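You operate a simulated robot arm through the tools that you are given. There is no shell and no other tool. Be economical: measure what you need, move in short steps, check, and stop when the job is done.

You are at the controls of a simulated two-armed robot. One attempt, no reset.

Task
Put two of the swatches from the teal tray on the top of the finishing bench. Push the finishing drawer shut. Put the folded jeans on the lower shelf of the test bench away on the bottom shelf of the steel rack. Put the 200 cartridge from the top of the loading bench on the top of the dose bench and the 50 cartridge on the ledge of the tumbler. Any order will do.

Only the result counts: the job must be done as asked and must still hold three seconds after the hand-in. Knocking over, shifting, dropping, spilling or breaking anything else fails it.

Robot
Two 7-joint arms with fingered hands on one trunk, on a base that drives. Base frame: it is fixed to the floor where the robot stands at the start and does not move with it; the origin is under the middle of the robot, x ahead of it, y to its left, z up. Lengths are in m, angles in degrees, forces in N, time in s.
The left shoulder is at the start at [0.02, 0.214, 1.408], the right one opposite. Places, roughly: bottom shelf of the steel rack [0.6, -0.1, 0.3]; cartridge [-11.25, 3, 1]; finishing drawer [0.3, -1.2, 0.8]; folded jeans [0.5, 3, 0.5]; ledge of the tumbler (15x32 cm) [-9.98, 1.68, 0.86]; swatch [0.5, 0, 0.75]; top of the dose bench [-12.8, 4, 0.9]; top of the finishing bench [0.5, -1.1, 0.9]. Payload 3.3 kg a hand.
The tool frame of a hand sits at the grasp point between the pads (the TCP): z along the fingers, y along the line on which they close. The tips reach 0.026 m beyond it. The gripper opens to 0.132 m. The gripper's body begins 0.073 m behind the TCP. The gripper is a hand of 2 fingers: y runs from the thumb to the fingers, the wrist lies at [0, 0, -0.224] in the tool frame.
Orientation is told as [roll, pitch, yaw] about the base's x, y, z axes, in that order, counted from this pose: with the fingers straight down and closing along the base's y, the tool's x points along the base's -x, its y along +y and its z along -z.

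Tools
- The arms move only by the tool arm_command. It takes "left_moves", "right_moves" or both (then of equal length, played together; a hand with none holds still); each is a list of rows, each an object of numbers (a shift or turn left out is 0): "x", "y", "z": the shift along the tool's x, y, z in m; "rx", "ry", "rz": the turn, a rotation vector about the tool's x, y, z in degrees. In form: [{"x": .., "y": .., "z": .., "rx": .., "ry": .., "rz": ..}, ...]. A call has 1 to 8 rows; each row is the pose to reach, as a shift and turn from the pose commanded when the call began, along the tool's axes at that moment. A row lasts 0.2 s, in which the tool goes at most 0.05 m and 8.6 degrees; a call with a longer step from one row to the next is refused whole. Where a pose cannot be reached the arm comes as near as it can. A force on the tool above 40 N (or 10 N above the force at the start of the call, whichever is more), or a blocked arm, ends the call early, and 0.2 s more pass. In this call time passes only in rows, and 0.2 s behind the last. It gives the time, the measured TCP pose, the force on the tool (base axes), the opening and the grip force at its end, in the units of the frame above (readings bear some noise), with the torque about the TCP (base axes, N m) and any sound that the robot's microphone picked up.
- Cameras (640 x 400 px; columns grow to the right, rows downward): "scene" is now at [0.082, -0.0157, 1.5543]; the picture's right is [-0.19, -0.98, 0.00], its down [-0.86, 0.17, -0.48] and it looks along [0.47, -0.09, -0.88] (base axes); focal length 296 px, centre (320, 200). "left" rides on the left gripper at [-0.066, -0.003, -0.099] in its tool frame; the picture's right is [0.04, -1.00, 0.00], its down [0.83, 0.03, -0.55] and it looks along [0.55, 0.02, 0.83] (tool axes); focal length 261 px, centre (320, 200). "right" rides on the right gripper at [0.066, -0.003, -0.099] in its tool frame; the picture's right is [0.04, 1.00, 0.00], its down [-0.83, 0.03, -0.55] and it looks along [-0.55, 0.02, 0.83] (tool axes); focal length 261 px, centre (320, 200). There is no depth. A picture from a camera that has moved, and an enlarged one, comes with that camera's place and axes in the base frame and with its lens. The place of the scene camera against the robot may be out by one fixed shift of up to 0.018 m in any direction.
- snapshot(camera): a new picture of that camera. It takes no simulated time.
- lift_body(by): slides the trunk up (or, below 0, down) by that many m; the arms and the scene camera ride with it, the base frame stays. It gives what a move gives, with no picture.
- drive_base(legs): drives the robot by 1 to 6 legs, each [ahead, left, turn to the left] in m, m and degrees, along the robot's own axes; the way and the turn of a leg run together, so that a leg with both is an arc; at most 1.5 m and 180 degrees a leg. The arms and the cameras ride along, it lands a little off, and it stops where it bumps. It gives what a move gives.
- curl_fingers(finger1, thumb_bend, hand): sets how far each is bent, from 0 (flat) to 100 (curled in); at 30 the hand is open as for a grip, at 70 the pads meet at the TCP. One left out holds its place. A second passes; each finger stops where it meets its share of the squeeze, and holds until it gets a number again. It is the only way to open and close the hand. It gives what a move gives, with no picture; readings hold the bend of each and the force on the fingers (four entries, about 0 where the hand has none), thumb and palm.
- turn_head(pan, tilt): turns the head with the scene camera to pan (to the left, within 86 degrees either way) and tilt (down, from -29 to 69), counted from straight ahead of the robot. It gives what a move gives.
- close_up(camera, box): a new picture of the part [left, top, right, bottom] of that camera's present view, enlarged. It takes no simulated time.
- close_job(): hands the job in; it is judged then, once.

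Work in short steps. Places have to be worked out from the pictures, the camera data and where the tool is seen: move nearer, look again, correct. Check each grasp and each placing, and mend what went wrong. You have 175 turns and 156 pictures in all, those below and enlarged ones among them. Open the grippers and draw the arms clear of the work before you hand the job in, unless the task says otherwise; then end with one line.

The tools are called after "Request:" by a JSON object that holds its "method" and its "body". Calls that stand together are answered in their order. arm_command: Moves the arms, as the interface text tells. Its arguments: {"type":"object","properties":{"left_moves":{"type":"array","items":{"type":"object","properties":{"x":{"type":"number"},"y":{"type":"number"},"z":{"type":"number"},"rx":{"type":"number"},"ry":{"type":"number"},"rz":{"type":"number"}}}},"right_moves":{"type":"array","items":{"type":"object","properties":{"x":{"type":"number"},"y":{"type":"number"},"z":{"type":"number"},"rx":{"type":"number"},"ry":{"type":"number"},"rz":{"type":"number"}}}}},"required":[]} The other tools are called the same way: lift_body (by) slides the trunk up or down; curl_fingers (finger1, thumb_bend, hand) moves the fingers one by one; drive_base (legs) drives the base; turn_head (pan, tilt) turns the head that bears the scene camera; snapshot (camera) takes a picture; close_up (camera, box) takes an enlarged picture of a part of a camera's view; close_job () hands the job in.

At the start:

```text
time_s: 0.0
left_ee_pos: [0.3263, 0.1153, 0.9721]
left_tcp_rot: [0.0, 0.1, 0.2]
left_wrist_force: [0.5, 0.8, 0.1]
left_ft_torque: [-0.01, 0.02, 0.0]
left_gripper_width: 0.132
left_gripper_force: 0.1
left_shape: jaw
left_bend: [30.0, 30.0]
left_finger forces: [0.1, 0.0, 0.1, 0.1, 0.0, 0.0]
right_ee_pos: [0.3449, -0.22, 0.99]
right_tcp_rot: [0.0, -0.1, 0.1]
right_wrist_force: [0.0, -0.4, -0.7]
right_ft_torque: [-0.01, 0.0, 0.0]
right_gripper_width: 0.1318
right_gripper_force: 0.1
right_shape: jaw
right_bend: [30.0, 30.0]
right_finger forces: [0.0, 0.0, 0.0, 0.1, 0.0, 0.0]
trunk travel left (down, up): [-0.689, 0.071]
robot x, y, heading: [-0.0015, 0.003, -0.2]
head pan, tilt: [-10.9, 61.3]
```

scene: 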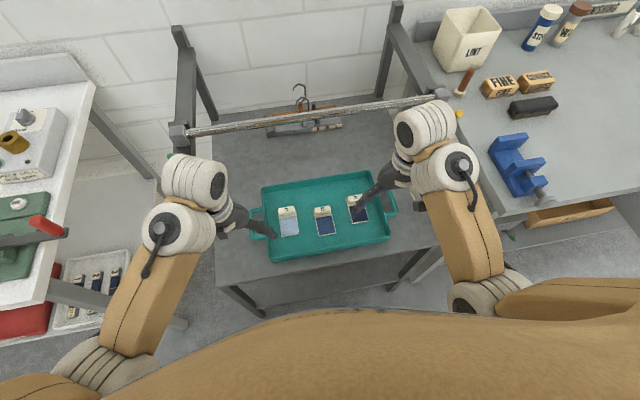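
right: 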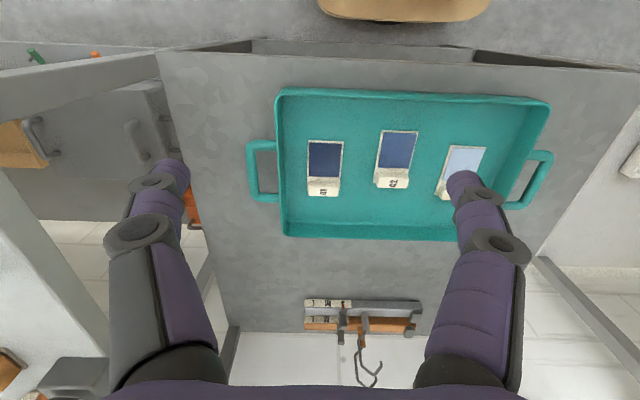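
left: 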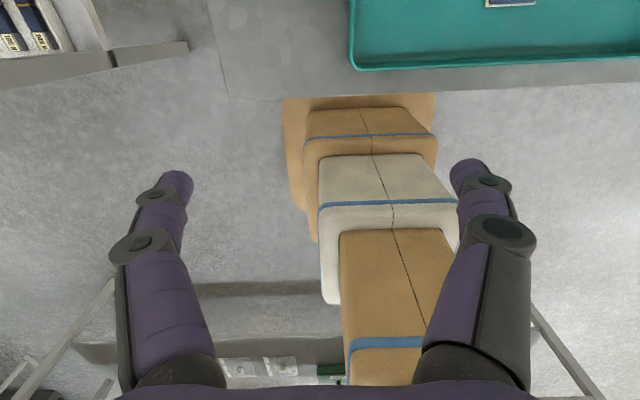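

Three swatches lie in the tray; first I look at them enlarged to see how they can be gripped.

Request:
{"method": "close_up", "body": {"camera": "right", "box": [240, 80, 560, 260]}}

Request:
{"method": "close_up", "body": {"camera": "scene", "box": [400, 0, 640, 240]}}

```text
2.00 times, centred on (400, 170) of right
camera zoom: at [0.2773, -0.2225, 1.0877], right [-0.04, 1.0, 0.0], down [0.83, 0.03, 0.55], along [0.55, 0.02, -0.83], focal length 521 px, centre (160, 260)
```

zoom: 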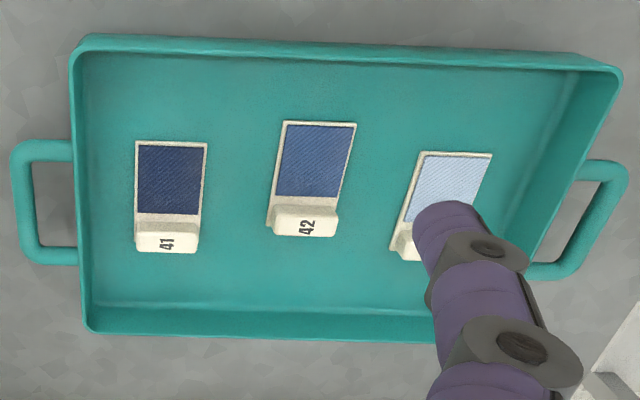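

```text
1.67 times, centred on (520, 120) of scene
camera zoom: at [0.082, -0.0157, 1.5543], right [-0.19, -0.98, 0.0], down [-0.86, 0.17, -0.48], along [0.47, -0.09, -0.88], focal length 494 px, centre (-13, 333)
```

zoom: 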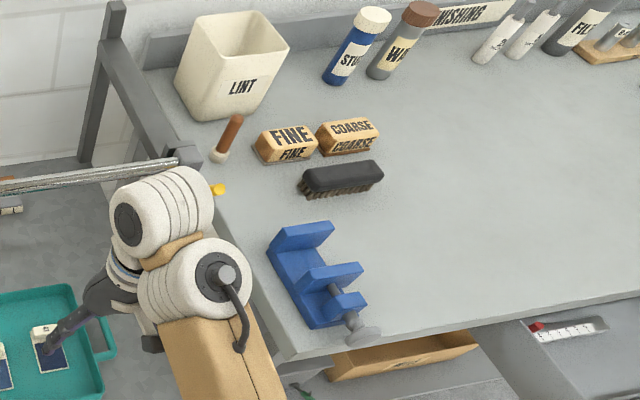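

Blocks at the far ends of the swatches look grippable (about 48 mm wide in y). I want the rail's depth and the room layout, so I back off 0.4 m and look.

Request:
{"method": "drive_base", "body": {"legs": [[-0.4, 0, 0]]}}

Request:
{"method": "turn_head", "body": {"pan": 0, "tilt": 40}}

Request:
{"method": "snapshot", "body": {"camera": "scene"}}

Request:
{"method": "snapshot", "body": {"camera": "right"}}

```text
time_s: 2.5
left_ee_pos: [-0.0711, 0.1156, 0.9721]
left_tcp_rot: [0.1, 0.0, -0.2]
left_wrist_force: [0.0, -0.8, -0.4]
left_ft_torque: [0.02, -0.04, -0.02]
left_gripper_width: 0.132
left_gripper_force: 0.1
left_shape: jaw
left_bend: [30.0, 30.0]
left_finger forces: [0.0, 0.1, 0.0, 0.0, 0.0, 0.1]
right_ee_pos: [-0.054, -0.2204, 0.99]
right_tcp_rot: [0.1, 0.0, -0.3]
right_wrist_force: [-0.1, -1.0, -0.4]
right_ft_torque: [-0.01, -0.01, 0.0]
right_gripper_width: 0.132
right_gripper_force: 0.2
right_shape: jaw
right_bend: [30.0, 30.0]
right_finger forces: [0.1, 0.0, 0.0, 0.1, 0.0, 0.1]
trunk travel left (down, up): [-0.689, 0.071]
robot x, y, heading: [-0.3923, 0.0018, -0.1]
head pan, tilt: [-10.9, 61.3]
```

```text
time_s: 3.3
left_ee_pos: [-0.0709, 0.1155, 0.9715]
left_tcp_rot: [-0.1, -0.1, -0.4]
left_wrist_force: [-0.2, -0.5, 0.5]
left_ft_torque: [-0.05, 0.02, -0.02]
left_gripper_width: 0.132
left_gripper_force: 0.0
left_shape: jaw
left_bend: [30.0, 30.0]
left_finger forces: [0.0, 0.0, 0.0, 0.0, 0.0, 0.1]
right_ee_pos: [-0.0545, -0.2209, 0.9898]
right_tcp_rot: [0.0, 0.0, -0.3]
right_wrist_force: [0.0, 0.0, 0.5]
right_ft_torque: [0.04, 0.01, -0.02]
right_gripper_width: 0.1321
right_gripper_force: 0.1
right_shape: jaw
right_bend: [30.0, 30.0]
right_finger forces: [0.1, 0.0, 0.0, 0.0, 0.1, 0.1]
trunk travel left (down, up): [-0.689, 0.071]
robot x, y, heading: [-0.3923, 0.0029, -0.0]
head pan, tilt: [0.0, 40.0]
```

```text
150 pictures are left
camera scene: at [-0.2933, -0.0028, 1.5825], right [-0.01, -1.0, 0.0], down [-0.64, 0.0, -0.77], along [0.77, 0.0, -0.64], focal length 296 px, centre (320, 200)
```

scene: 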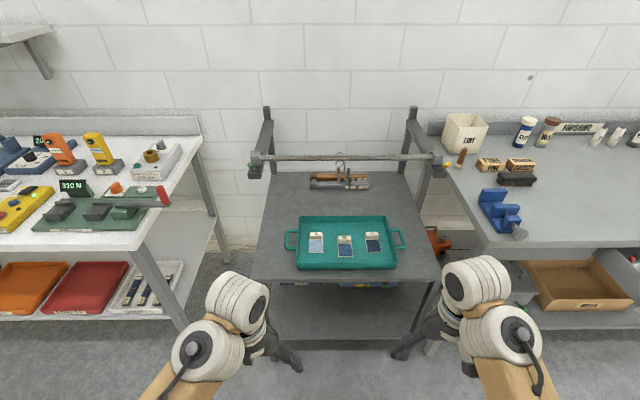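

```text
149 pictures are left
camera right: at [-0.1204, -0.223, 1.0877], right [-0.03, 1.0, 0.0], down [0.83, 0.03, 0.55], along [0.55, 0.02, -0.83], focal length 261 px, centre (320, 200)
```

right: 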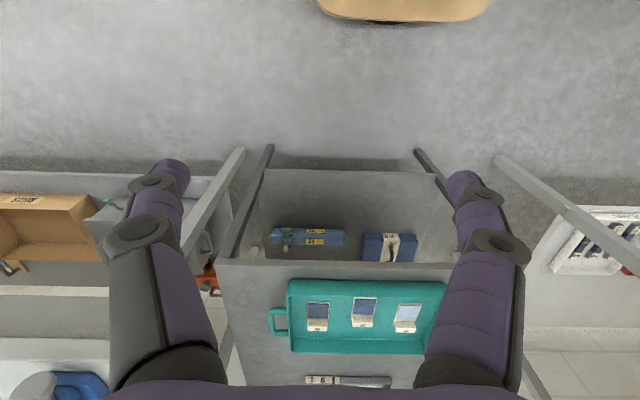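

The rail is at about x 0.58, z 1.04, the swatch-41 block near (0.49, -0.205, 0.73). Now I look right at the finishing bench and drawer.

Request:
{"method": "turn_head", "body": {"pan": -50, "tilt": 35}}

Request:
{"method": "snapshot", "body": {"camera": "scene"}}

Request:
{"method": "turn_head", "body": {"pan": 60, "tilt": 30}}

Request:
{"method": "snapshot", "body": {"camera": "scene"}}

```text
time_s: 4.5
left_ee_pos: [-0.0706, 0.1158, 0.9721]
left_tcp_rot: [0.0, 0.0, -0.3]
left_wrist_force: [0.0, -0.5, -0.3]
left_ft_torque: [-0.01, 0.03, 0.01]
left_gripper_width: 0.1322
left_gripper_force: 0.1
left_shape: jaw
left_bend: [30.0, 30.0]
left_finger forces: [0.0, 0.0, 0.1, 0.1, 0.1, 0.0]
right_ee_pos: [-0.0532, -0.221, 0.9889]
right_tcp_rot: [0.0, 0.0, -0.3]
right_wrist_force: [0.0, 0.7, 0.1]
right_ft_torque: [-0.01, -0.03, 0.02]
right_gripper_width: 0.1319
right_gripper_force: 0.0
right_shape: jaw
right_bend: [30.0, 30.0]
right_finger forces: [0.0, 0.1, 0.0, 0.0, 0.0, 0.0]
trunk travel left (down, up): [-0.689, 0.071]
robot x, y, heading: [-0.3957, -0.0014, -0.2]
head pan, tilt: [-50.0, 35.0]
```

```text
148 pictures are left
camera scene: at [-0.322, -0.0699, 1.5902], right [-0.77, -0.64, 0.0], down [-0.37, 0.44, -0.82], along [0.52, -0.63, -0.57], focal length 296 px, centre (320, 200)
```

scene: 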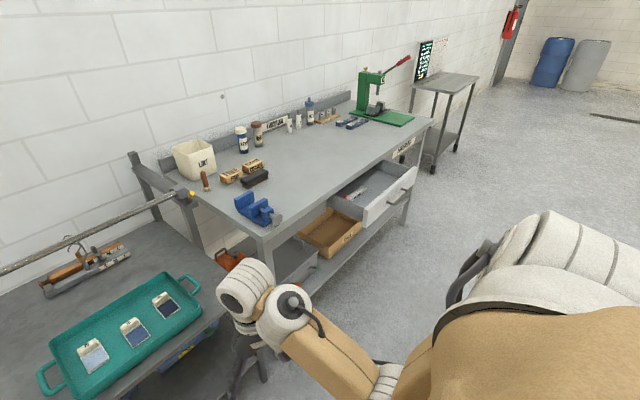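

```text
time_s: 6.4
left_ee_pos: [-0.0706, 0.1149, 0.972]
left_tcp_rot: [0.0, 0.1, -0.2]
left_wrist_force: [0.0, 0.5, 0.6]
left_ft_torque: [-0.03, 0.01, -0.01]
left_gripper_width: 0.132
left_gripper_force: 0.0
left_shape: jaw
left_bend: [30.0, 30.0]
left_finger forces: [0.0, 0.0, 0.1, 0.0, 0.0, 0.0]
right_ee_pos: [-0.0535, -0.2219, 0.9899]
right_tcp_rot: [0.0, 0.0, -0.2]
right_wrist_force: [-0.2, 0.4, 0.5]
right_ft_torque: [0.01, 0.01, 0.0]
right_gripper_width: 0.1318
right_gripper_force: 0.1
right_shape: jaw
right_bend: [30.0, 30.0]
right_finger forces: [0.0, 0.0, 0.0, 0.0, 0.1, 0.0]
trunk travel left (down, up): [-0.689, 0.071]
robot x, y, heading: [-0.397, 0.0032, -0.3]
head pan, tilt: [60.0, 30.0]
```

```text
147 pictures are left
camera scene: at [-0.3325, 0.0758, 1.598], right [0.86, -0.51, 0.0], down [-0.25, -0.43, -0.87], along [0.44, 0.75, -0.5], focal length 296 px, centre (320, 200)
```

scene: 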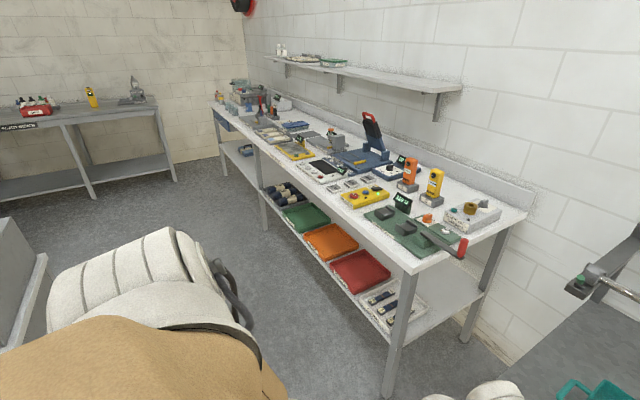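

The grey open drawer's front is near (0.13, -1.12, 0.8), and the bench top around (0.42, -1.1) is free. I drive back to the tray and look again from there.

Request:
{"method": "drive_base", "body": {"legs": [[0.42, 0, 0]]}}

Request:
{"method": "turn_head", "body": {"pan": 0, "tilt": 60}}

Request:
{"method": "arm_command", "body": {"right_moves": [{"x": -0.04, "y": 0.0, "z": 0.02}, {"x": -0.08, "y": 0.005, "z": 0.04}, {"x": -0.1, "y": 0.01, "z": 0.07}]}}

Request:
{"method": "snapshot", "body": {"camera": "right"}}

Request:
{"method": "snapshot", "body": {"camera": "scene"}}

```text
time_s: 8.9
left_ee_pos: [0.3397, 0.1117, 0.9704]
left_tcp_rot: [0.1, 0.0, -0.5]
left_wrist_force: [0.4, 0.1, -0.2]
left_ft_torque: [0.03, 0.01, 0.01]
left_gripper_width: 0.132
left_gripper_force: 0.0
left_shape: jaw
left_bend: [30.0, 30.0]
left_finger forces: [0.0, 0.0, 0.0, 0.0, 0.1, 0.0]
right_ee_pos: [0.3561, -0.2247, 0.9888]
right_tcp_rot: [-0.1, 0.0, -0.5]
right_wrist_force: [0.0, 0.4, 0.4]
right_ft_torque: [0.01, 0.0, -0.02]
right_gripper_width: 0.1319
right_gripper_force: 0.0
right_shape: jaw
right_bend: [30.0, 30.0]
right_finger forces: [0.0, 0.0, 0.0, 0.1, 0.0, 0.1]
trunk travel left (down, up): [-0.689, 0.071]
robot x, y, heading: [0.014, 0.0005, -0.4]
head pan, tilt: [60.0, 30.0]
```

```text
time_s: 10.2
left_ee_pos: [0.3408, 0.1121, 0.9715]
left_tcp_rot: [0.0, 0.0, -0.4]
left_wrist_force: [0.2, -0.3, -1.0]
left_ft_torque: [0.01, -0.02, -0.01]
left_gripper_width: 0.1318
left_gripper_force: 0.1
left_shape: jaw
left_bend: [30.0, 30.0]
left_finger forces: [0.1, 0.0, 0.0, 0.1, 0.1, 0.0]
right_ee_pos: [0.3556, -0.2243, 0.9893]
right_tcp_rot: [0.1, 0.0, -0.5]
right_wrist_force: [0.2, 0.0, -0.8]
right_ft_torque: [-0.01, 0.02, 0.0]
right_gripper_width: 0.1317
right_gripper_force: 0.0
right_shape: jaw
right_bend: [30.0, 30.0]
right_finger forces: [0.0, 0.0, 0.1, 0.0, 0.0, 0.1]
trunk travel left (down, up): [-0.689, 0.071]
robot x, y, heading: [0.0124, -0.001, -0.3]
head pan, tilt: [0.0, 60.0]
```

```text
time_s: 11.0
left_ee_pos: [0.3406, 0.1108, 0.9708]
left_tcp_rot: [0.0, 0.0, -0.5]
left_wrist_force: [0.4, -0.5, -0.2]
left_ft_torque: [-0.01, 0.04, 0.02]
left_gripper_width: 0.1319
left_gripper_force: 0.1
left_shape: jaw
left_bend: [30.0, 30.0]
left_finger forces: [0.1, 0.1, 0.0, 0.1, 0.0, 0.0]
right_ee_pos: [0.4558, -0.2169, 0.9204]
right_tcp_rot: [0.0, 0.0, -0.5]
right_wrist_force: [0.6, 0.1, 0.0]
right_ft_torque: [-0.04, 0.02, 0.02]
right_gripper_width: 0.132
right_gripper_force: 0.0
right_shape: jaw
right_bend: [30.0, 30.0]
right_finger forces: [0.1, 0.0, 0.0, 0.1, 0.0, 0.1]
trunk travel left (down, up): [-0.689, 0.071]
robot x, y, heading: [0.0133, 0.0008, -0.5]
head pan, tilt: [0.0, 60.0]
```

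```text
146 pictures are left
camera right: at [0.3893, -0.2196, 1.0185], right [-0.03, 1.0, 0.0], down [0.83, 0.03, 0.55], along [0.55, 0.02, -0.83], focal length 261 px, centre (320, 200)
```

right: 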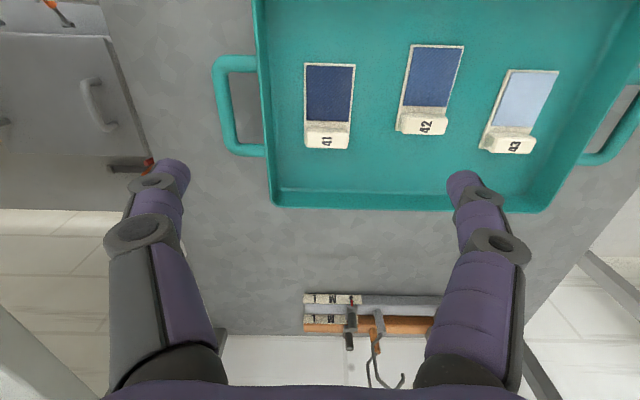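

```text
145 pictures are left
camera scene: at [0.099, -0.0058, 1.5558], right [-0.01, -1.0, 0.0], down [-0.87, 0.01, -0.5], along [0.5, 0.0, -0.87], focal length 296 px, centre (320, 200)
```

scene: 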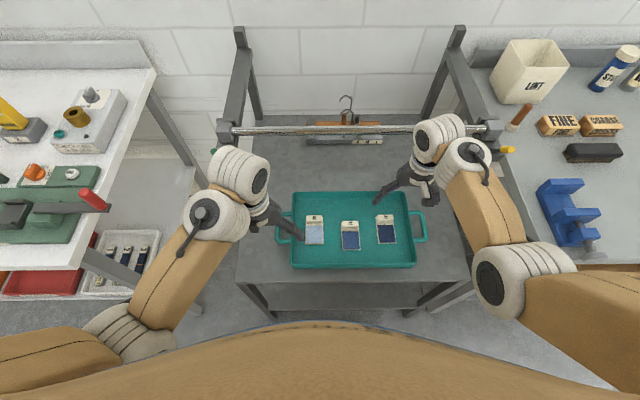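

Swatch-41 block is near (0.487, -0.208, z top ~0.745). I narrow the right hand and go to z = 0.81 above it, then look.

Request:
{"method": "curl_fingers", "body": {"hand": "right", "finger1": 44, "thumb_bend": 44}}

Request:
{"method": "arm_command", "body": {"right_moves": [{"x": -0.015, "y": 0.004, "z": 0.04}, {"x": -0.03, "y": 0.008, "z": 0.08}, {"x": -0.03, "y": 0.008, "z": 0.11}]}}

Request:
{"method": "snapshot", "body": {"camera": "right"}}

```text
time_s: 12.0
left_ee_pos: [0.3404, 0.112, 0.9714]
left_tcp_rot: [0.0, 0.0, -0.5]
left_wrist_force: [0.3, 0.2, 0.3]
left_ft_torque: [-0.01, 0.0, 0.01]
left_gripper_width: 0.132
left_gripper_force: 0.1
left_shape: jaw
left_bend: [30.0, 30.0]
left_finger forces: [0.0, 0.0, 0.1, 0.0, 0.1, 0.0]
right_ee_pos: [0.4539, -0.2167, 0.9214]
right_tcp_rot: [0.0, 0.0, -0.5]
right_wrist_force: [0.7, 0.0, -0.2]
right_ft_torque: [-0.01, 0.0, 0.04]
right_gripper_width: 0.0878
right_gripper_force: 0.0
right_shape: fingers
right_bend: [44.0, 44.0]
right_finger forces: [0.1, 0.0, 0.1, 0.0, 0.1, 0.0]
trunk travel left (down, up): [-0.689, 0.071]
robot x, y, heading: [0.0128, -0.0039, -0.5]
head pan, tilt: [0.0, 60.0]
```

```text
time_s: 12.8
left_ee_pos: [0.3399, 0.1099, 0.9723]
left_tcp_rot: [-0.1, 0.0, -0.5]
left_wrist_force: [1.3, 0.2, 0.2]
left_ft_torque: [0.02, 0.02, 0.02]
left_gripper_width: 0.1319
left_gripper_force: 0.0
left_shape: jaw
left_bend: [30.0, 30.0]
left_finger forces: [0.0, 0.0, 0.0, 0.0, 0.1, 0.1]
right_ee_pos: [0.4592, -0.214, 0.8281]
right_tcp_rot: [0.0, -0.1, -0.5]
right_wrist_force: [-0.5, -0.2, -0.7]
right_ft_torque: [0.05, 0.0, -0.01]
right_gripper_width: 0.0873
right_gripper_force: 0.2
right_shape: fingers
right_bend: [44.0, 44.0]
right_finger forces: [0.0, 0.0, 0.0, 0.1, 0.0, 0.1]
right hand out of reach, approached as far as the arm can: row 2, 3
trunk travel left (down, up): [-0.689, 0.071]
robot x, y, heading: [0.0111, -0.0028, -0.6]
head pan, tilt: [0.0, 60.0]
```

```text
144 pictures are left
camera right: at [0.3932, -0.2157, 0.9259], right [-0.03, 1.0, 0.0], down [0.83, 0.03, 0.55], along [0.55, 0.02, -0.83], focal length 261 px, centre (320, 200)
```

right: 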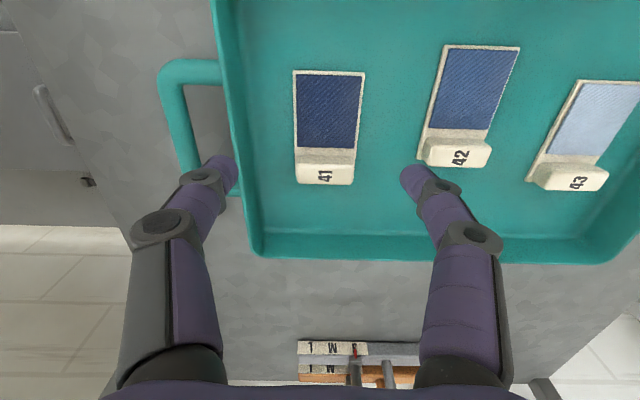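

The arm is at its reach limit, so I raise the hand and lower the trunk to come closer to the tray.

Request:
{"method": "arm_command", "body": {"right_moves": [{"x": 0, "z": -0.04}, {"x": -0.005, "z": -0.08}]}}

Request:
{"method": "lift_body", "body": {"by": -0.12}}

```text
time_s: 13.4
left_ee_pos: [0.3408, 0.1109, 0.9725]
left_tcp_rot: [0.0, 0.1, -0.5]
left_wrist_force: [0.3, 0.9, 0.4]
left_ft_torque: [0.03, 0.0, -0.02]
left_gripper_width: 0.132
left_gripper_force: 0.1
left_shape: jaw
left_bend: [30.0, 30.0]
left_finger forces: [0.1, 0.1, 0.0, 0.0, 0.0, 0.0]
right_ee_pos: [0.4657, -0.2138, 0.9066]
right_tcp_rot: [0.1, 0.1, -0.5]
right_wrist_force: [0.6, -0.1, -0.3]
right_ft_torque: [0.05, -0.02, -0.02]
right_gripper_width: 0.0871
right_gripper_force: 0.0
right_shape: fingers
right_bend: [44.0, 44.0]
right_finger forces: [0.0, 0.0, 0.0, 0.0, 0.0, 0.1]
trunk travel left (down, up): [-0.689, 0.071]
robot x, y, heading: [0.014, -0.0011, -0.4]
head pan, tilt: [0.0, 60.0]
```

```text
time_s: 14.9
left_ee_pos: [0.3389, 0.1105, 0.8533]
left_tcp_rot: [0.0, 0.0, -0.5]
left_wrist_force: [-0.5, -0.6, 0.4]
left_ft_torque: [-0.02, 0.06, 0.0]
left_gripper_width: 0.1317
left_gripper_force: 0.0
left_shape: jaw
left_bend: [30.0, 30.0]
left_finger forces: [0.0, 0.0, 0.0, 0.1, 0.0, 0.0]
right_ee_pos: [0.4657, -0.2126, 0.7874]
right_tcp_rot: [0.1, 0.0, -0.4]
right_wrist_force: [0.0, 0.5, 0.1]
right_ft_torque: [-0.02, -0.03, -0.01]
right_gripper_width: 0.0869
right_gripper_force: 0.0
right_shape: fingers
right_bend: [44.0, 44.0]
right_finger forces: [0.1, 0.1, 0.0, 0.0, 0.1, 0.0]
trunk travel left (down, up): [-0.569, 0.191]
robot x, y, heading: [0.0138, -0.0014, -0.8]
head pan, tilt: [0.0, 60.0]
```

Now move to x ≈ 0.485 and take a closer view.

Request:
{"method": "arm_command", "body": {"right_moves": [{"x": -0.018, "y": 0.003, "z": 0}]}}

Request:
{"method": "snapshot", "body": {"camera": "right"}}

```text
time_s: 15.3
left_ee_pos: [0.3399, 0.1103, 0.8504]
left_tcp_rot: [0.1, 0.1, -0.5]
left_wrist_force: [0.4, -0.6, -0.7]
left_ft_torque: [0.03, 0.02, 0.0]
left_gripper_width: 0.1319
left_gripper_force: 0.0
left_shape: jaw
left_bend: [30.0, 30.0]
left_finger forces: [0.0, 0.0, 0.0, 0.0, 0.0, 0.1]
right_ee_pos: [0.4834, -0.2097, 0.787]
right_tcp_rot: [0.0, 0.1, -0.5]
right_wrist_force: [1.0, -0.1, -0.2]
right_ft_torque: [0.02, -0.02, 0.0]
right_gripper_width: 0.0868
right_gripper_force: 0.1
right_shape: fingers
right_bend: [44.0, 44.0]
right_finger forces: [0.1, 0.0, 0.0, 0.0, 0.0, 0.1]
trunk travel left (down, up): [-0.569, 0.191]
robot x, y, heading: [0.0137, 0.0019, -0.4]
head pan, tilt: [0.0, 60.0]
```

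```text
143 pictures are left
camera right: at [0.417, -0.2109, 0.8845], right [-0.03, 1.0, 0.0], down [0.83, 0.03, 0.55], along [0.55, 0.02, -0.83], focal length 261 px, centre (320, 200)
```

right: 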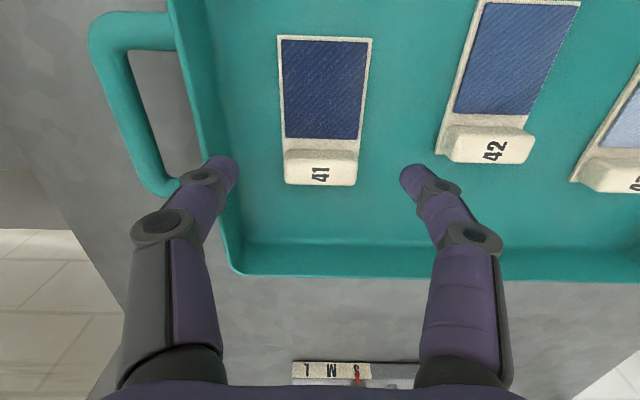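

The block top is near (0.49, -0.209, 0.748). I descend 15 mm and check the view and force.

Request:
{"method": "arm_command", "body": {"right_moves": [{"x": -0.005, "y": 0.001, "z": 0.008}, {"x": -0.007, "y": 0.001, "z": 0.018}]}}

Request:
{"method": "snapshot", "body": {"camera": "right"}}

```text
time_s: 15.9
left_ee_pos: [0.3405, 0.111, 0.8517]
left_tcp_rot: [-0.1, 0.0, -0.5]
left_wrist_force: [-0.2, -0.2, 0.3]
left_ft_torque: [-0.01, 0.04, 0.05]
left_gripper_width: 0.1319
left_gripper_force: 0.0
left_shape: jaw
left_bend: [30.0, 30.0]
left_finger forces: [0.0, 0.1, 0.0, 0.0, 0.0, 0.0]
right_ee_pos: [0.49, -0.2075, 0.7696]
right_tcp_rot: [0.0, 0.0, -0.4]
right_wrist_force: [0.3, -0.1, 0.1]
right_ft_torque: [0.01, 0.01, 0.0]
right_gripper_width: 0.0871
right_gripper_force: 0.1
right_shape: fingers
right_bend: [44.0, 44.0]
right_finger forces: [0.0, 0.0, 0.0, 0.0, 0.0, 0.0]
trunk travel left (down, up): [-0.569, 0.191]
robot x, y, heading: [0.0106, 0.0019, -0.6]
head pan, tilt: [0.0, 60.0]
```

```text
142 pictures are left
camera right: at [0.4229, -0.2101, 0.8672], right [-0.03, 1.0, 0.0], down [0.83, 0.03, 0.55], along [0.55, 0.02, -0.83], focal length 261 px, centre (320, 200)
```

right: 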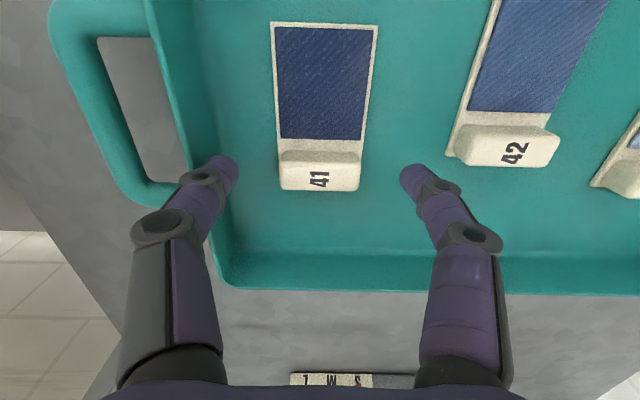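

Scaling of the label (72→82 px) puts the block top at about z 0.755, x 0.486. I go down a few mm more, watching the force.

Request:
{"method": "arm_command", "body": {"right_moves": [{"x": 0.003, "y": 0.0, "z": 0.004}, {"x": 0.003, "y": 0.0, "z": 0.007}]}}

Request:
{"method": "close_up", "body": {"camera": "right", "box": [160, 100, 480, 300]}}

```text
time_s: 16.5
left_ee_pos: [0.3395, 0.1118, 0.8513]
left_tcp_rot: [0.0, 0.0, -0.5]
left_wrist_force: [0.3, -0.2, -0.3]
left_ft_torque: [0.0, 0.04, 0.01]
left_gripper_width: 0.1317
left_gripper_force: 0.0
left_shape: jaw
left_bend: [30.0, 30.0]
left_finger forces: [0.0, 0.0, 0.0, 0.0, 0.1, 0.0]
right_ee_pos: [0.4875, -0.2079, 0.7616]
right_tcp_rot: [0.1, 0.0, -0.4]
right_wrist_force: [-0.1, 0.2, -0.4]
right_ft_torque: [-0.01, 0.0, -0.01]
right_gripper_width: 0.087
right_gripper_force: 0.0
right_shape: fingers
right_bend: [44.0, 44.0]
right_finger forces: [0.1, 0.0, 0.1, 0.0, 0.1, 0.0]
trunk travel left (down, up): [-0.569, 0.191]
robot x, y, heading: [0.0155, -0.0019, -0.5]
head pan, tilt: [0.0, 60.0]
```

```text
2.00 times, centred on (320, 200) of right
camera zoom: at [0.4214, -0.2097, 0.8604], right [-0.03, 1.0, 0.0], down [0.83, 0.03, 0.55], along [0.55, 0.02, -0.83], focal length 521 px, centre (320, 200)
```

zoom: 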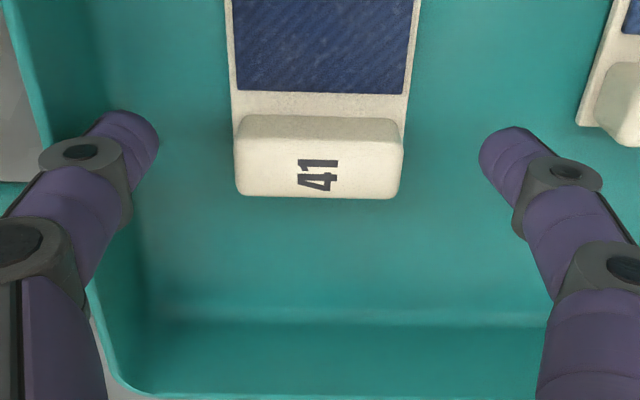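

The tips flank the block at the right row. I close the hand gently and look.

Request:
{"method": "curl_fingers", "body": {"hand": "right", "finger1": 60, "thumb_bend": 60}}

Request:
{"method": "close_up", "body": {"camera": "right", "box": [160, 100, 480, 300]}}

```text
time_s: 17.5
left_ee_pos: [0.3394, 0.1112, 0.8508]
left_tcp_rot: [0.1, 0.0, -0.5]
left_wrist_force: [-0.5, -0.3, 0.5]
left_ft_torque: [-0.03, -0.01, -0.02]
left_gripper_width: 0.1317
left_gripper_force: 0.0
left_shape: jaw
left_bend: [30.0, 30.0]
left_finger forces: [0.0, 0.0, 0.1, 0.0, 0.0, 0.0]
right_ee_pos: [0.4875, -0.2085, 0.7622]
right_tcp_rot: [0.0, 0.0, -0.4]
right_wrist_force: [0.4, -0.2, 0.6]
right_ft_torque: [0.01, -0.01, -0.01]
right_gripper_width: 0.0337
right_gripper_force: 0.2
right_shape: fingers
right_bend: [60.0, 60.0]
right_finger forces: [0.0, 0.1, 0.1, 0.1, 0.0, 0.1]
trunk travel left (down, up): [-0.569, 0.191]
robot x, y, heading: [0.0144, -0.0025, -0.5]
head pan, tilt: [0.0, 60.0]
```

```text
2.00 times, centred on (320, 200) of right
camera zoom: at [0.4215, -0.2098, 0.8606], right [-0.03, 1.0, 0.0], down [0.83, 0.03, 0.55], along [0.55, 0.02, -0.83], focal length 521 px, centre (320, 200)
```

zoom: 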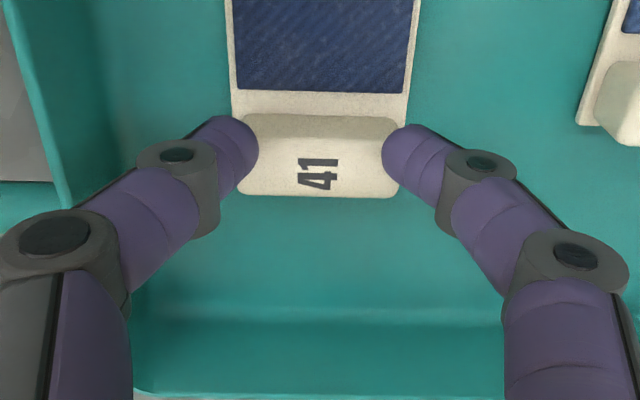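

The fingers closed above the block without contact, so its top is lower (about 0.733). I reopen and descend about 14 mm more.

Request:
{"method": "curl_fingers", "body": {"hand": "right", "finger1": 46, "thumb_bend": 46}}

Request:
{"method": "arm_command", "body": {"right_moves": [{"x": -0.003, "y": -0.001, "z": 0.006}, {"x": -0.004, "y": -0.001, "z": 0.01}, {"x": -0.004, "y": -0.001, "z": 0.014}]}}

Request:
{"method": "close_up", "body": {"camera": "right", "box": [160, 100, 480, 300]}}

```text
time_s: 18.5
left_ee_pos: [0.3407, 0.1119, 0.8513]
left_tcp_rot: [0.0, 0.1, -0.5]
left_wrist_force: [-0.6, 0.2, 0.1]
left_ft_torque: [-0.01, 0.04, 0.0]
left_gripper_width: 0.1319
left_gripper_force: 0.2
left_shape: jaw
left_bend: [30.0, 30.0]
left_finger forces: [0.1, 0.0, 0.1, 0.1, 0.0, 0.1]
right_ee_pos: [0.4883, -0.2073, 0.7632]
right_tcp_rot: [0.0, 0.1, -0.6]
right_wrist_force: [0.2, -0.4, 0.3]
right_ft_torque: [-0.01, 0.0, -0.02]
right_gripper_width: 0.0793
right_gripper_force: 0.2
right_shape: fingers
right_bend: [46.0, 46.0]
right_finger forces: [0.0, 0.0, 0.1, 0.0, 0.1, 0.0]
trunk travel left (down, up): [-0.569, 0.191]
robot x, y, heading: [0.0136, 0.0003, -0.7]
head pan, tilt: [0.0, 60.0]
```

```text
time_s: 19.3
left_ee_pos: [0.3404, 0.1104, 0.8527]
left_tcp_rot: [0.0, 0.0, -0.6]
left_wrist_force: [0.5, -0.1, -0.4]
left_ft_torque: [0.01, -0.01, 0.0]
left_gripper_width: 0.1316
left_gripper_force: 0.0
left_shape: jaw
left_bend: [30.0, 30.0]
left_finger forces: [0.0, 0.0, 0.1, 0.0, 0.0, 0.0]
right_ee_pos: [0.4933, -0.2097, 0.7486]
right_tcp_rot: [-0.1, 0.0, -0.6]
right_wrist_force: [-0.8, 0.6, 0.5]
right_ft_torque: [-0.01, 0.03, 0.02]
right_gripper_width: 0.0794
right_gripper_force: 0.1
right_shape: fingers
right_bend: [46.0, 46.0]
right_finger forces: [0.0, 0.0, 0.0, 0.0, 0.0, 0.0]
trunk travel left (down, up): [-0.569, 0.191]
robot x, y, heading: [0.0104, -0.0025, -0.5]
head pan, tilt: [0.0, 60.0]
```

```text
2.00 times, centred on (320, 200) of right
camera zoom: at [0.4257, -0.2111, 0.8462], right [-0.03, 1.0, 0.0], down [0.83, 0.03, 0.55], along [0.55, 0.02, -0.83], focal length 521 px, centre (320, 200)
```

zoom: 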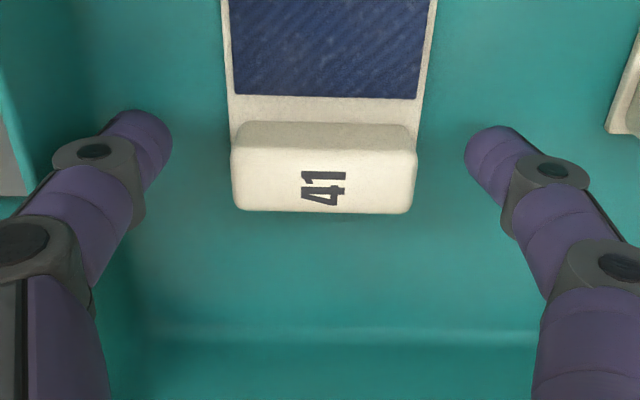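

The width change (168→184) gives block top z ≈ 0.725, x ≈ 0.497. I go 8 mm lower and slightly ahead.

Request:
{"method": "arm_command", "body": {"right_moves": [{"x": -0.004, "z": 0.004}, {"x": -0.005, "z": 0.008}]}}

Request:
{"method": "close_up", "body": {"camera": "right", "box": [160, 100, 480, 300]}}

```text
time_s: 19.9
left_ee_pos: [0.3404, 0.1115, 0.8509]
left_tcp_rot: [-0.1, 0.0, -0.5]
left_wrist_force: [0.1, 1.1, 0.2]
left_ft_torque: [0.0, 0.0, 0.0]
left_gripper_width: 0.1319
left_gripper_force: 0.1
left_shape: jaw
left_bend: [30.0, 30.0]
left_finger forces: [0.0, 0.0, 0.0, 0.0, 0.0, 0.0]
right_ee_pos: [0.4904, -0.2105, 0.7447]
right_tcp_rot: [0.0, -0.1, -0.4]
right_wrist_force: [0.0, 0.1, -0.1]
right_ft_torque: [-0.01, 0.0, 0.01]
right_gripper_width: 0.0794
right_gripper_force: 0.0
right_shape: fingers
right_bend: [46.0, 46.0]
right_finger forces: [0.0, 0.0, 0.1, 0.0, 0.0, 0.0]
right hand out of reach, approached as far as the arm can: row 1, 2
trunk travel left (down, up): [-0.569, 0.191]
robot x, y, heading: [0.0119, -0.0015, -0.6]
head pan, tilt: [0.0, 60.0]
```

```text
2.00 times, centred on (320, 200) of right
camera zoom: at [0.4238, -0.2121, 0.8435], right [-0.03, 1.0, 0.0], down [0.83, 0.03, 0.55], along [0.55, 0.02, -0.83], focal length 521 px, centre (320, 200)
```

zoom: 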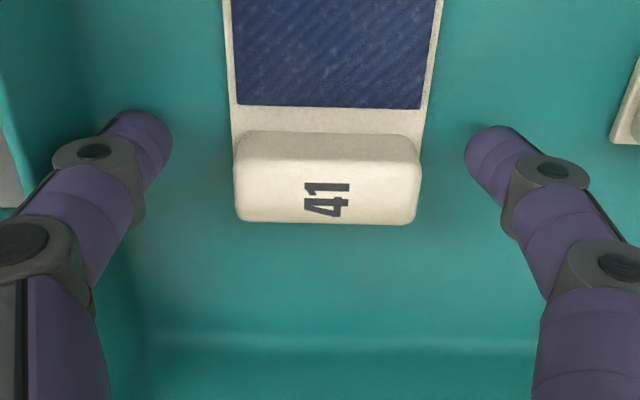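

At the reach limit again. I raise both hands 0.1 and lower the trunk by 0.1 so the arm is less stretched.

Request:
{"method": "arm_command", "body": {"right_moves": [{"z": -0.04}, {"z": -0.08}, {"z": -0.1, "x": 0}], "left_moves": [{"z": -0.04}, {"z": -0.08}, {"z": -0.12}]}}

Request:
{"method": "lift_body", "body": {"by": -0.1}}

Request:
{"method": "snapshot", "body": {"camera": "right"}}

```text
time_s: 20.7
left_ee_pos: [0.3549, 0.0941, 0.8822]
left_tcp_rot: [0.1, 0.1, -0.5]
left_wrist_force: [0.0, -0.5, 0.2]
left_ft_torque: [0.01, 0.03, 0.0]
left_gripper_width: 0.1319
left_gripper_force: 0.0
left_shape: jaw
left_bend: [30.0, 30.0]
left_finger forces: [0.0, 0.0, 0.0, 0.1, 0.0, 0.0]
left hand out of reach, approached as far as the arm can: row 1, 2, 3
right_ee_pos: [0.4869, -0.2115, 0.8458]
right_tcp_rot: [0.0, 0.0, -0.4]
right_wrist_force: [-0.4, -0.1, -0.1]
right_ft_torque: [-0.02, -0.05, 0.0]
right_gripper_width: 0.0797
right_gripper_force: 0.1
right_shape: fingers
right_bend: [46.0, 46.0]
right_finger forces: [0.1, 0.0, 0.0, 0.1, 0.0, 0.0]
trunk travel left (down, up): [-0.569, 0.191]
robot x, y, heading: [0.0124, -0.0018, -0.7]
head pan, tilt: [0.0, 60.0]
```

```text
time_s: 22.1
left_ee_pos: [0.3598, 0.098, 0.7826]
left_tcp_rot: [0.0, -0.1, -0.5]
left_wrist_force: [-0.5, -0.1, 0.6]
left_ft_torque: [0.01, -0.01, -0.02]
left_gripper_width: 0.1321
left_gripper_force: 0.0
left_shape: jaw
left_bend: [30.0, 30.0]
left_finger forces: [0.0, 0.0, 0.1, 0.0, 0.1, 0.0]
right_ee_pos: [0.4898, -0.2101, 0.7445]
right_tcp_rot: [0.0, 0.0, -0.6]
right_wrist_force: [-0.2, -0.5, 0.1]
right_ft_torque: [-0.01, -0.02, -0.03]
right_gripper_width: 0.0796
right_gripper_force: 0.1
right_shape: fingers
right_bend: [46.0, 46.0]
right_finger forces: [0.0, 0.1, 0.0, 0.0, 0.0, 0.1]
trunk travel left (down, up): [-0.469, 0.291]
robot x, y, heading: [0.0134, -0.0026, -0.6]
head pan, tilt: [0.0, 60.0]
```

```text
137 pictures are left
camera right: at [0.4233, -0.2119, 0.8427], right [-0.03, 1.0, 0.0], down [0.83, 0.03, 0.55], along [0.55, 0.02, -0.83], focal length 261 px, centre (320, 200)
```

right: 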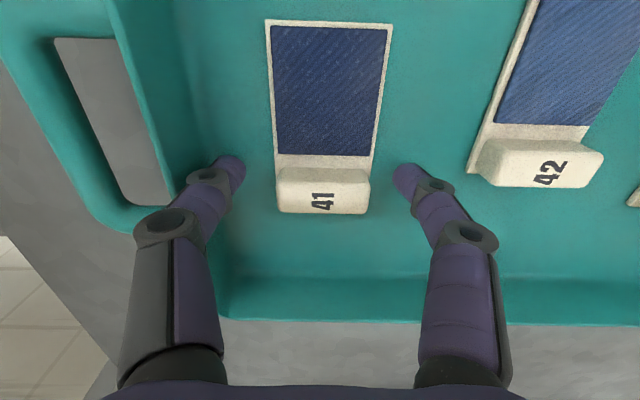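

The view is unchanged and reach is available now. I move ahead 7 mm and down 7 mm, then check with the force.

Request:
{"method": "arm_command", "body": {"right_moves": [{"x": -0.006, "y": 0.001, "z": 0.003}, {"x": -0.007, "y": 0.001, "z": 0.007}]}}

Request:
{"method": "snapshot", "body": {"camera": "right"}}

Request:
{"method": "snapshot", "body": {"camera": "scene"}}

```text
time_s: 22.7
left_ee_pos: [0.3592, 0.0975, 0.7826]
left_tcp_rot: [0.0, -0.1, -0.5]
left_wrist_force: [-0.2, -0.2, 0.6]
left_ft_torque: [-0.03, -0.01, 0.0]
left_gripper_width: 0.1321
left_gripper_force: 0.0
left_shape: jaw
left_bend: [30.0, 30.0]
left_finger forces: [0.0, 0.0, 0.0, 0.0, 0.0, 0.0]
right_ee_pos: [0.4977, -0.2096, 0.7389]
right_tcp_rot: [-0.1, 0.0, -0.5]
right_wrist_force: [-0.7, -0.4, 1.0]
right_ft_torque: [0.03, 0.01, 0.06]
right_gripper_width: 0.0797
right_gripper_force: 0.7
right_shape: fingers
right_bend: [46.0, 46.0]
right_finger forces: [1.1, 0.0, 0.0, 0.1, 0.1, 0.0]
trunk travel left (down, up): [-0.469, 0.291]
robot x, y, heading: [0.0135, -0.0008, -0.6]
head pan, tilt: [0.0, 60.0]
```

```text
136 pictures are left
camera right: at [0.4319, -0.2116, 0.8364], right [-0.03, 1.0, 0.0], down [0.83, 0.03, 0.55], along [0.55, 0.02, -0.83], focal length 261 px, centre (320, 200)
```

right: 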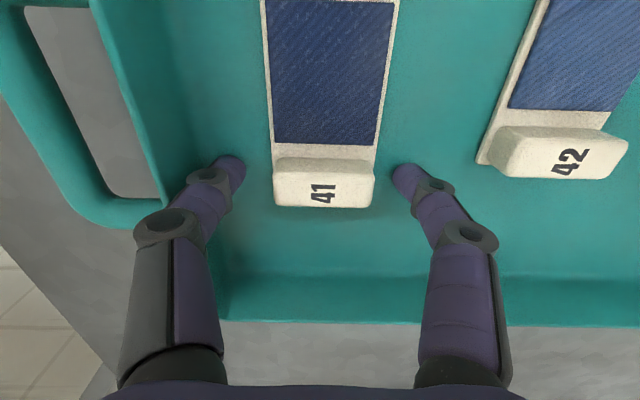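

```text
135 pictures are left
camera scene: at [0.1066, -0.0058, 1.3357], right [-0.01, -1.0, 0.0], down [-0.87, 0.01, -0.5], along [0.5, 0.0, -0.87], focal length 296 px, centre (320, 200)
```

scene: 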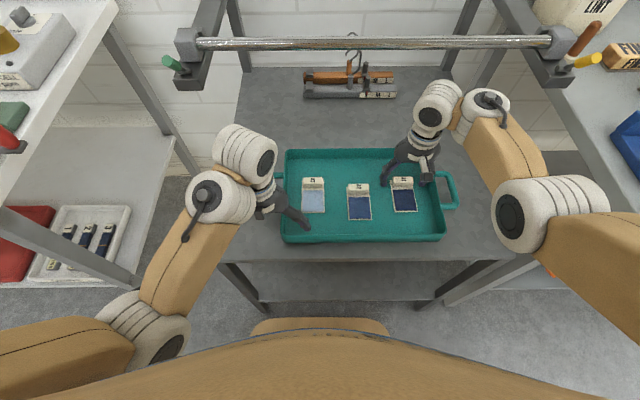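

A slight 1 N touch suggests the tips are at the tray floor. I raise 1 mm and close on the block.

Request:
{"method": "arm_command", "body": {"right_moves": [{"z": -0.0015}]}}

Request:
{"method": "curl_fingers", "body": {"hand": "right", "finger1": 66, "thumb_bend": 66}}

Request:
{"method": "snapshot", "body": {"camera": "right"}}

```text
time_s: 23.1
left_ee_pos: [0.3601, 0.0966, 0.782]
left_tcp_rot: [0.0, -0.1, -0.4]
left_wrist_force: [-0.5, -0.1, -0.5]
left_ft_torque: [0.02, 0.01, -0.02]
left_gripper_width: 0.1319
left_gripper_force: 0.1
left_shape: jaw
left_bend: [30.0, 30.0]
left_finger forces: [0.1, 0.0, 0.1, 0.0, 0.0, 0.0]
right_ee_pos: [0.4982, -0.2108, 0.7398]
right_tcp_rot: [0.0, -0.1, -0.5]
right_wrist_force: [0.4, -0.3, -1.0]
right_ft_torque: [0.01, -0.02, 0.03]
right_gripper_width: 0.0798
right_gripper_force: 0.0
right_shape: fingers
right_bend: [46.0, 46.0]
right_finger forces: [0.1, 0.1, 0.0, 0.1, 0.0, 0.1]
trunk travel left (down, up): [-0.469, 0.291]
robot x, y, heading: [0.016, 0.0009, -0.5]
head pan, tilt: [0.0, 60.0]
```

```text
time_s: 24.1
left_ee_pos: [0.3587, 0.0967, 0.7821]
left_tcp_rot: [0.0, -0.1, -0.4]
left_wrist_force: [0.1, -0.3, -0.5]
left_ft_torque: [0.0, 0.0, -0.02]
left_gripper_width: 0.132
left_gripper_force: 0.0
left_shape: jaw
left_bend: [30.0, 30.0]
left_finger forces: [0.0, 0.0, 0.0, 0.0, 0.0, 0.0]
right_ee_pos: [0.498, -0.2096, 0.7396]
right_tcp_rot: [0.0, -0.1, -0.6]
right_wrist_force: [0.3, -2.0, 5.8]
right_ft_torque: [-0.03, 0.0, 0.01]
right_gripper_width: 0.0481
right_gripper_force: 9.5
right_shape: fingers
right_bend: [55.0, 61.0]
right_finger forces: [8.5, 0.0, 0.1, 0.0, 10.5, 0.0]
trunk travel left (down, up): [-0.469, 0.291]
robot x, y, heading: [0.0129, 0.0001, -0.4]
head pan, tilt: [0.0, 60.0]
```

```text
134 pictures are left
camera right: at [0.4316, -0.2115, 0.8382], right [-0.03, 1.0, 0.0], down [0.83, 0.03, 0.55], along [0.55, 0.02, -0.83], focal length 261 px, centre (320, 200)
```

right: 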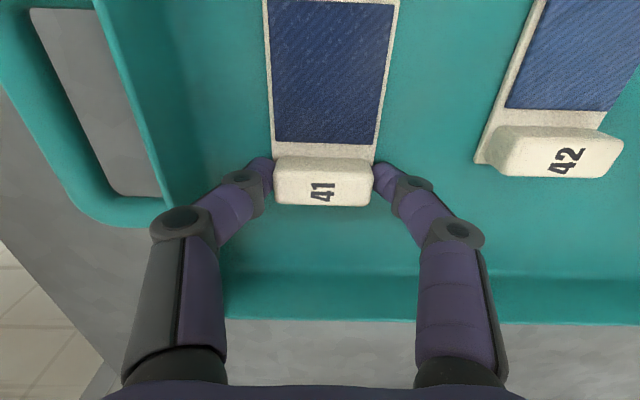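

Gripped at 48 mm with ~9.5 N. Lift 5 cm and check.

Request:
{"method": "arm_command", "body": {"right_moves": [{"z": -0.015}, {"z": -0.04}, {"z": -0.07}]}}

Request:
{"method": "snapshot", "body": {"camera": "right"}}

Request:
{"method": "snapshot", "body": {"camera": "left"}}

```text
time_s: 24.9
left_ee_pos: [0.3588, 0.0977, 0.7809]
left_tcp_rot: [-0.1, -0.1, -0.5]
left_wrist_force: [0.7, 0.1, 0.4]
left_ft_torque: [0.0, 0.04, 0.02]
left_gripper_width: 0.1319
left_gripper_force: 0.0
left_shape: jaw
left_bend: [30.0, 30.0]
left_finger forces: [0.1, 0.0, 0.0, 0.1, 0.1, 0.1]
right_ee_pos: [0.4981, -0.2091, 0.8108]
right_tcp_rot: [0.0, 0.2, -0.6]
right_wrist_force: [0.0, -0.5, -0.4]
right_ft_torque: [-0.01, -0.03, -0.01]
right_gripper_width: 0.0462
right_gripper_force: 8.7
right_shape: fingers
right_bend: [55.0, 61.0]
right_finger forces: [8.7, 0.1, 0.0, 0.1, 8.4, 0.0]
trunk travel left (down, up): [-0.469, 0.291]
robot x, y, heading: [0.013, 0.0065, -0.6]
head pan, tilt: [0.0, 60.0]
```

```text
133 pictures are left
camera right: at [0.4319, -0.2094, 0.9084], right [-0.03, 1.0, 0.0], down [0.83, 0.03, 0.55], along [0.55, 0.02, -0.83], focal length 261 px, centre (320, 200)
```

right: 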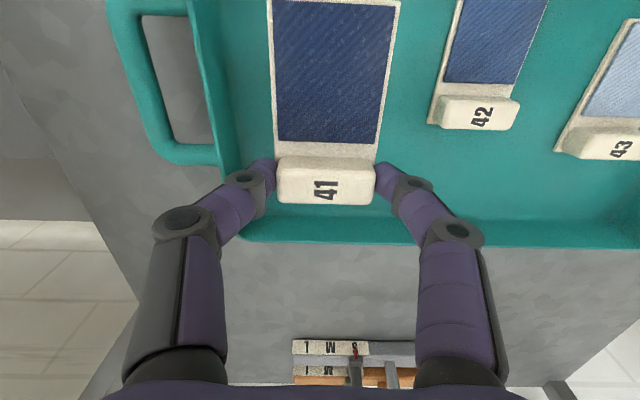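

```text
132 pictures are left
camera left: at [0.4251, 0.0934, 0.8812], right [-0.05, -1.0, 0.0], down [-0.83, 0.04, 0.55], along [-0.55, 0.03, -0.83], focal length 261 px, centre (320, 200)
```

left: 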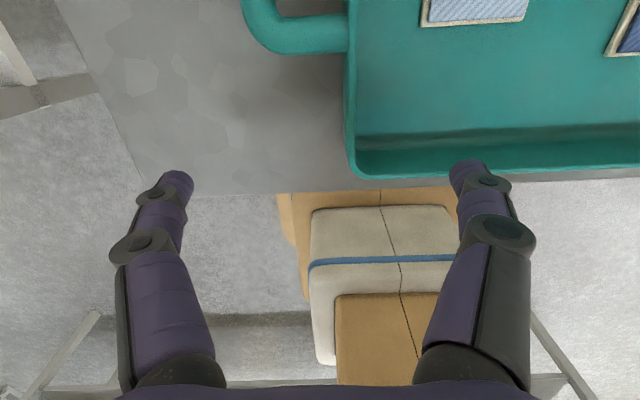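

Swatch 41 is held level. Next the left hand takes 43 (block near (0.50, 0.013)): I raise the trunk 6 cm for clearance, narrow the left hand, then move it forward over the tray.

Request:
{"method": "lift_body", "body": {"by": 0.06}}

Request:
{"method": "curl_fingers", "body": {"hand": "left", "finger1": 46, "thumb_bend": 46}}

Request:
{"method": "arm_command", "body": {"left_moves": [{"x": -0.04, "y": -0.02}, {"x": -0.08, "y": -0.04}, {"x": -0.115, "y": -0.065}, {"x": -0.138, "y": -0.084}]}}

Request:
{"method": "snapshot", "body": {"camera": "left"}}

Request:
{"method": "snapshot", "body": {"camera": "scene"}}

```text
time_s: 25.9
left_ee_pos: [0.3587, 0.0973, 0.8405]
left_tcp_rot: [0.0, 0.1, -0.5]
left_wrist_force: [0.1, -0.2, -0.6]
left_ft_torque: [0.02, 0.0, 0.03]
left_gripper_width: 0.132
left_gripper_force: 0.1
left_shape: jaw
left_bend: [30.0, 30.0]
left_finger forces: [0.1, 0.0, 0.1, 0.0, 0.0, 0.1]
right_ee_pos: [0.4965, -0.2093, 0.8689]
right_tcp_rot: [0.0, 0.1, -0.5]
right_wrist_force: [-0.4, 0.1, 0.1]
right_ft_torque: [-0.01, 0.0, -0.03]
right_gripper_width: 0.0464
right_gripper_force: 8.5
right_shape: fingers
right_bend: [55.0, 61.0]
right_finger forces: [8.8, 0.1, 0.0, 0.1, 8.5, 0.0]
trunk travel left (down, up): [-0.529, 0.231]
robot x, y, heading: [0.0106, 0.0019, -0.5]
head pan, tilt: [0.0, 60.0]
```

```text
time_s: 26.9
left_ee_pos: [0.3598, 0.0976, 0.8419]
left_tcp_rot: [0.0, -0.2, -0.5]
left_wrist_force: [-0.4, -1.1, -0.9]
left_ft_torque: [-0.01, 0.01, 0.05]
left_gripper_width: 0.0806
left_gripper_force: 0.1
left_shape: fingers
left_bend: [46.0, 46.0]
left_finger forces: [0.0, 0.0, 0.0, 0.0, 0.1, 0.0]
right_ee_pos: [0.4968, -0.2093, 0.8684]
right_tcp_rot: [0.0, 0.0, -0.5]
right_wrist_force: [0.1, -0.1, 0.0]
right_ft_torque: [-0.03, 0.02, 0.02]
right_gripper_width: 0.0464
right_gripper_force: 8.2
right_shape: fingers
right_bend: [55.0, 61.0]
right_finger forces: [8.8, 0.1, 0.1, 0.0, 8.6, 0.0]
trunk travel left (down, up): [-0.529, 0.231]
robot x, y, heading: [0.0085, -0.0013, -0.3]
head pan, tilt: [0.0, 60.0]
```

```text
time_s: 28.1
left_ee_pos: [0.5143, 0.0753, 0.8299]
left_tcp_rot: [3.1, 0.0, 4.4]
left_wrist_force: [0.4, 0.5, -0.3]
left_ft_torque: [0.01, 0.0, -0.03]
left_gripper_width: 0.0802
left_gripper_force: 0.1
left_shape: fingers
left_bend: [46.0, 46.0]
left_finger forces: [0.1, 0.0, 0.0, 0.0, 0.0, 0.1]
left hand out of reach, approached as far as the arm can: row 4
right_ee_pos: [0.4968, -0.2097, 0.8687]
right_tcp_rot: [0.1, -0.1, -0.5]
right_wrist_force: [0.3, 0.2, 0.0]
right_ft_torque: [-0.01, 0.0, 0.0]
right_gripper_width: 0.0464
right_gripper_force: 8.7
right_shape: fingers
right_bend: [55.0, 61.0]
right_finger forces: [8.7, 0.0, 0.0, 0.1, 8.5, 0.0]
trunk travel left (down, up): [-0.529, 0.231]
robot x, y, heading: [0.0157, -0.0011, -0.4]
head pan, tilt: [0.0, 60.0]
stopped in row 4 (left hand): the arm was blocked; the commanded pose is now the measured one
```

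```text
131 pictures are left
camera left: at [0.5809, 0.0713, 0.9289], right [0.03, -1.0, -0.05], down [-0.83, -0.06, 0.55], along [-0.56, 0.03, -0.83], focal length 261 px, centre (320, 200)
```

left: 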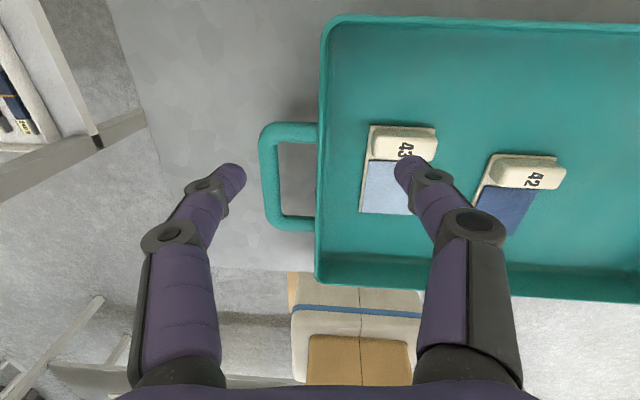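

```text
130 pictures are left
camera scene: at [0.1026, -0.005, 1.3958], right [-0.01, -1.0, 0.0], down [-0.87, 0.01, -0.5], along [0.5, 0.0, -0.87], focal length 296 px, centre (320, 200)
```

scene: 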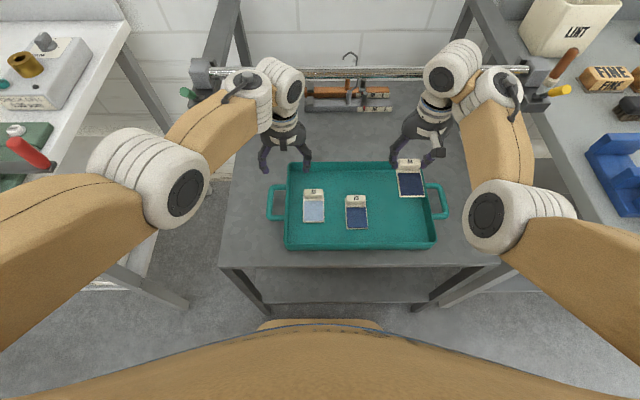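

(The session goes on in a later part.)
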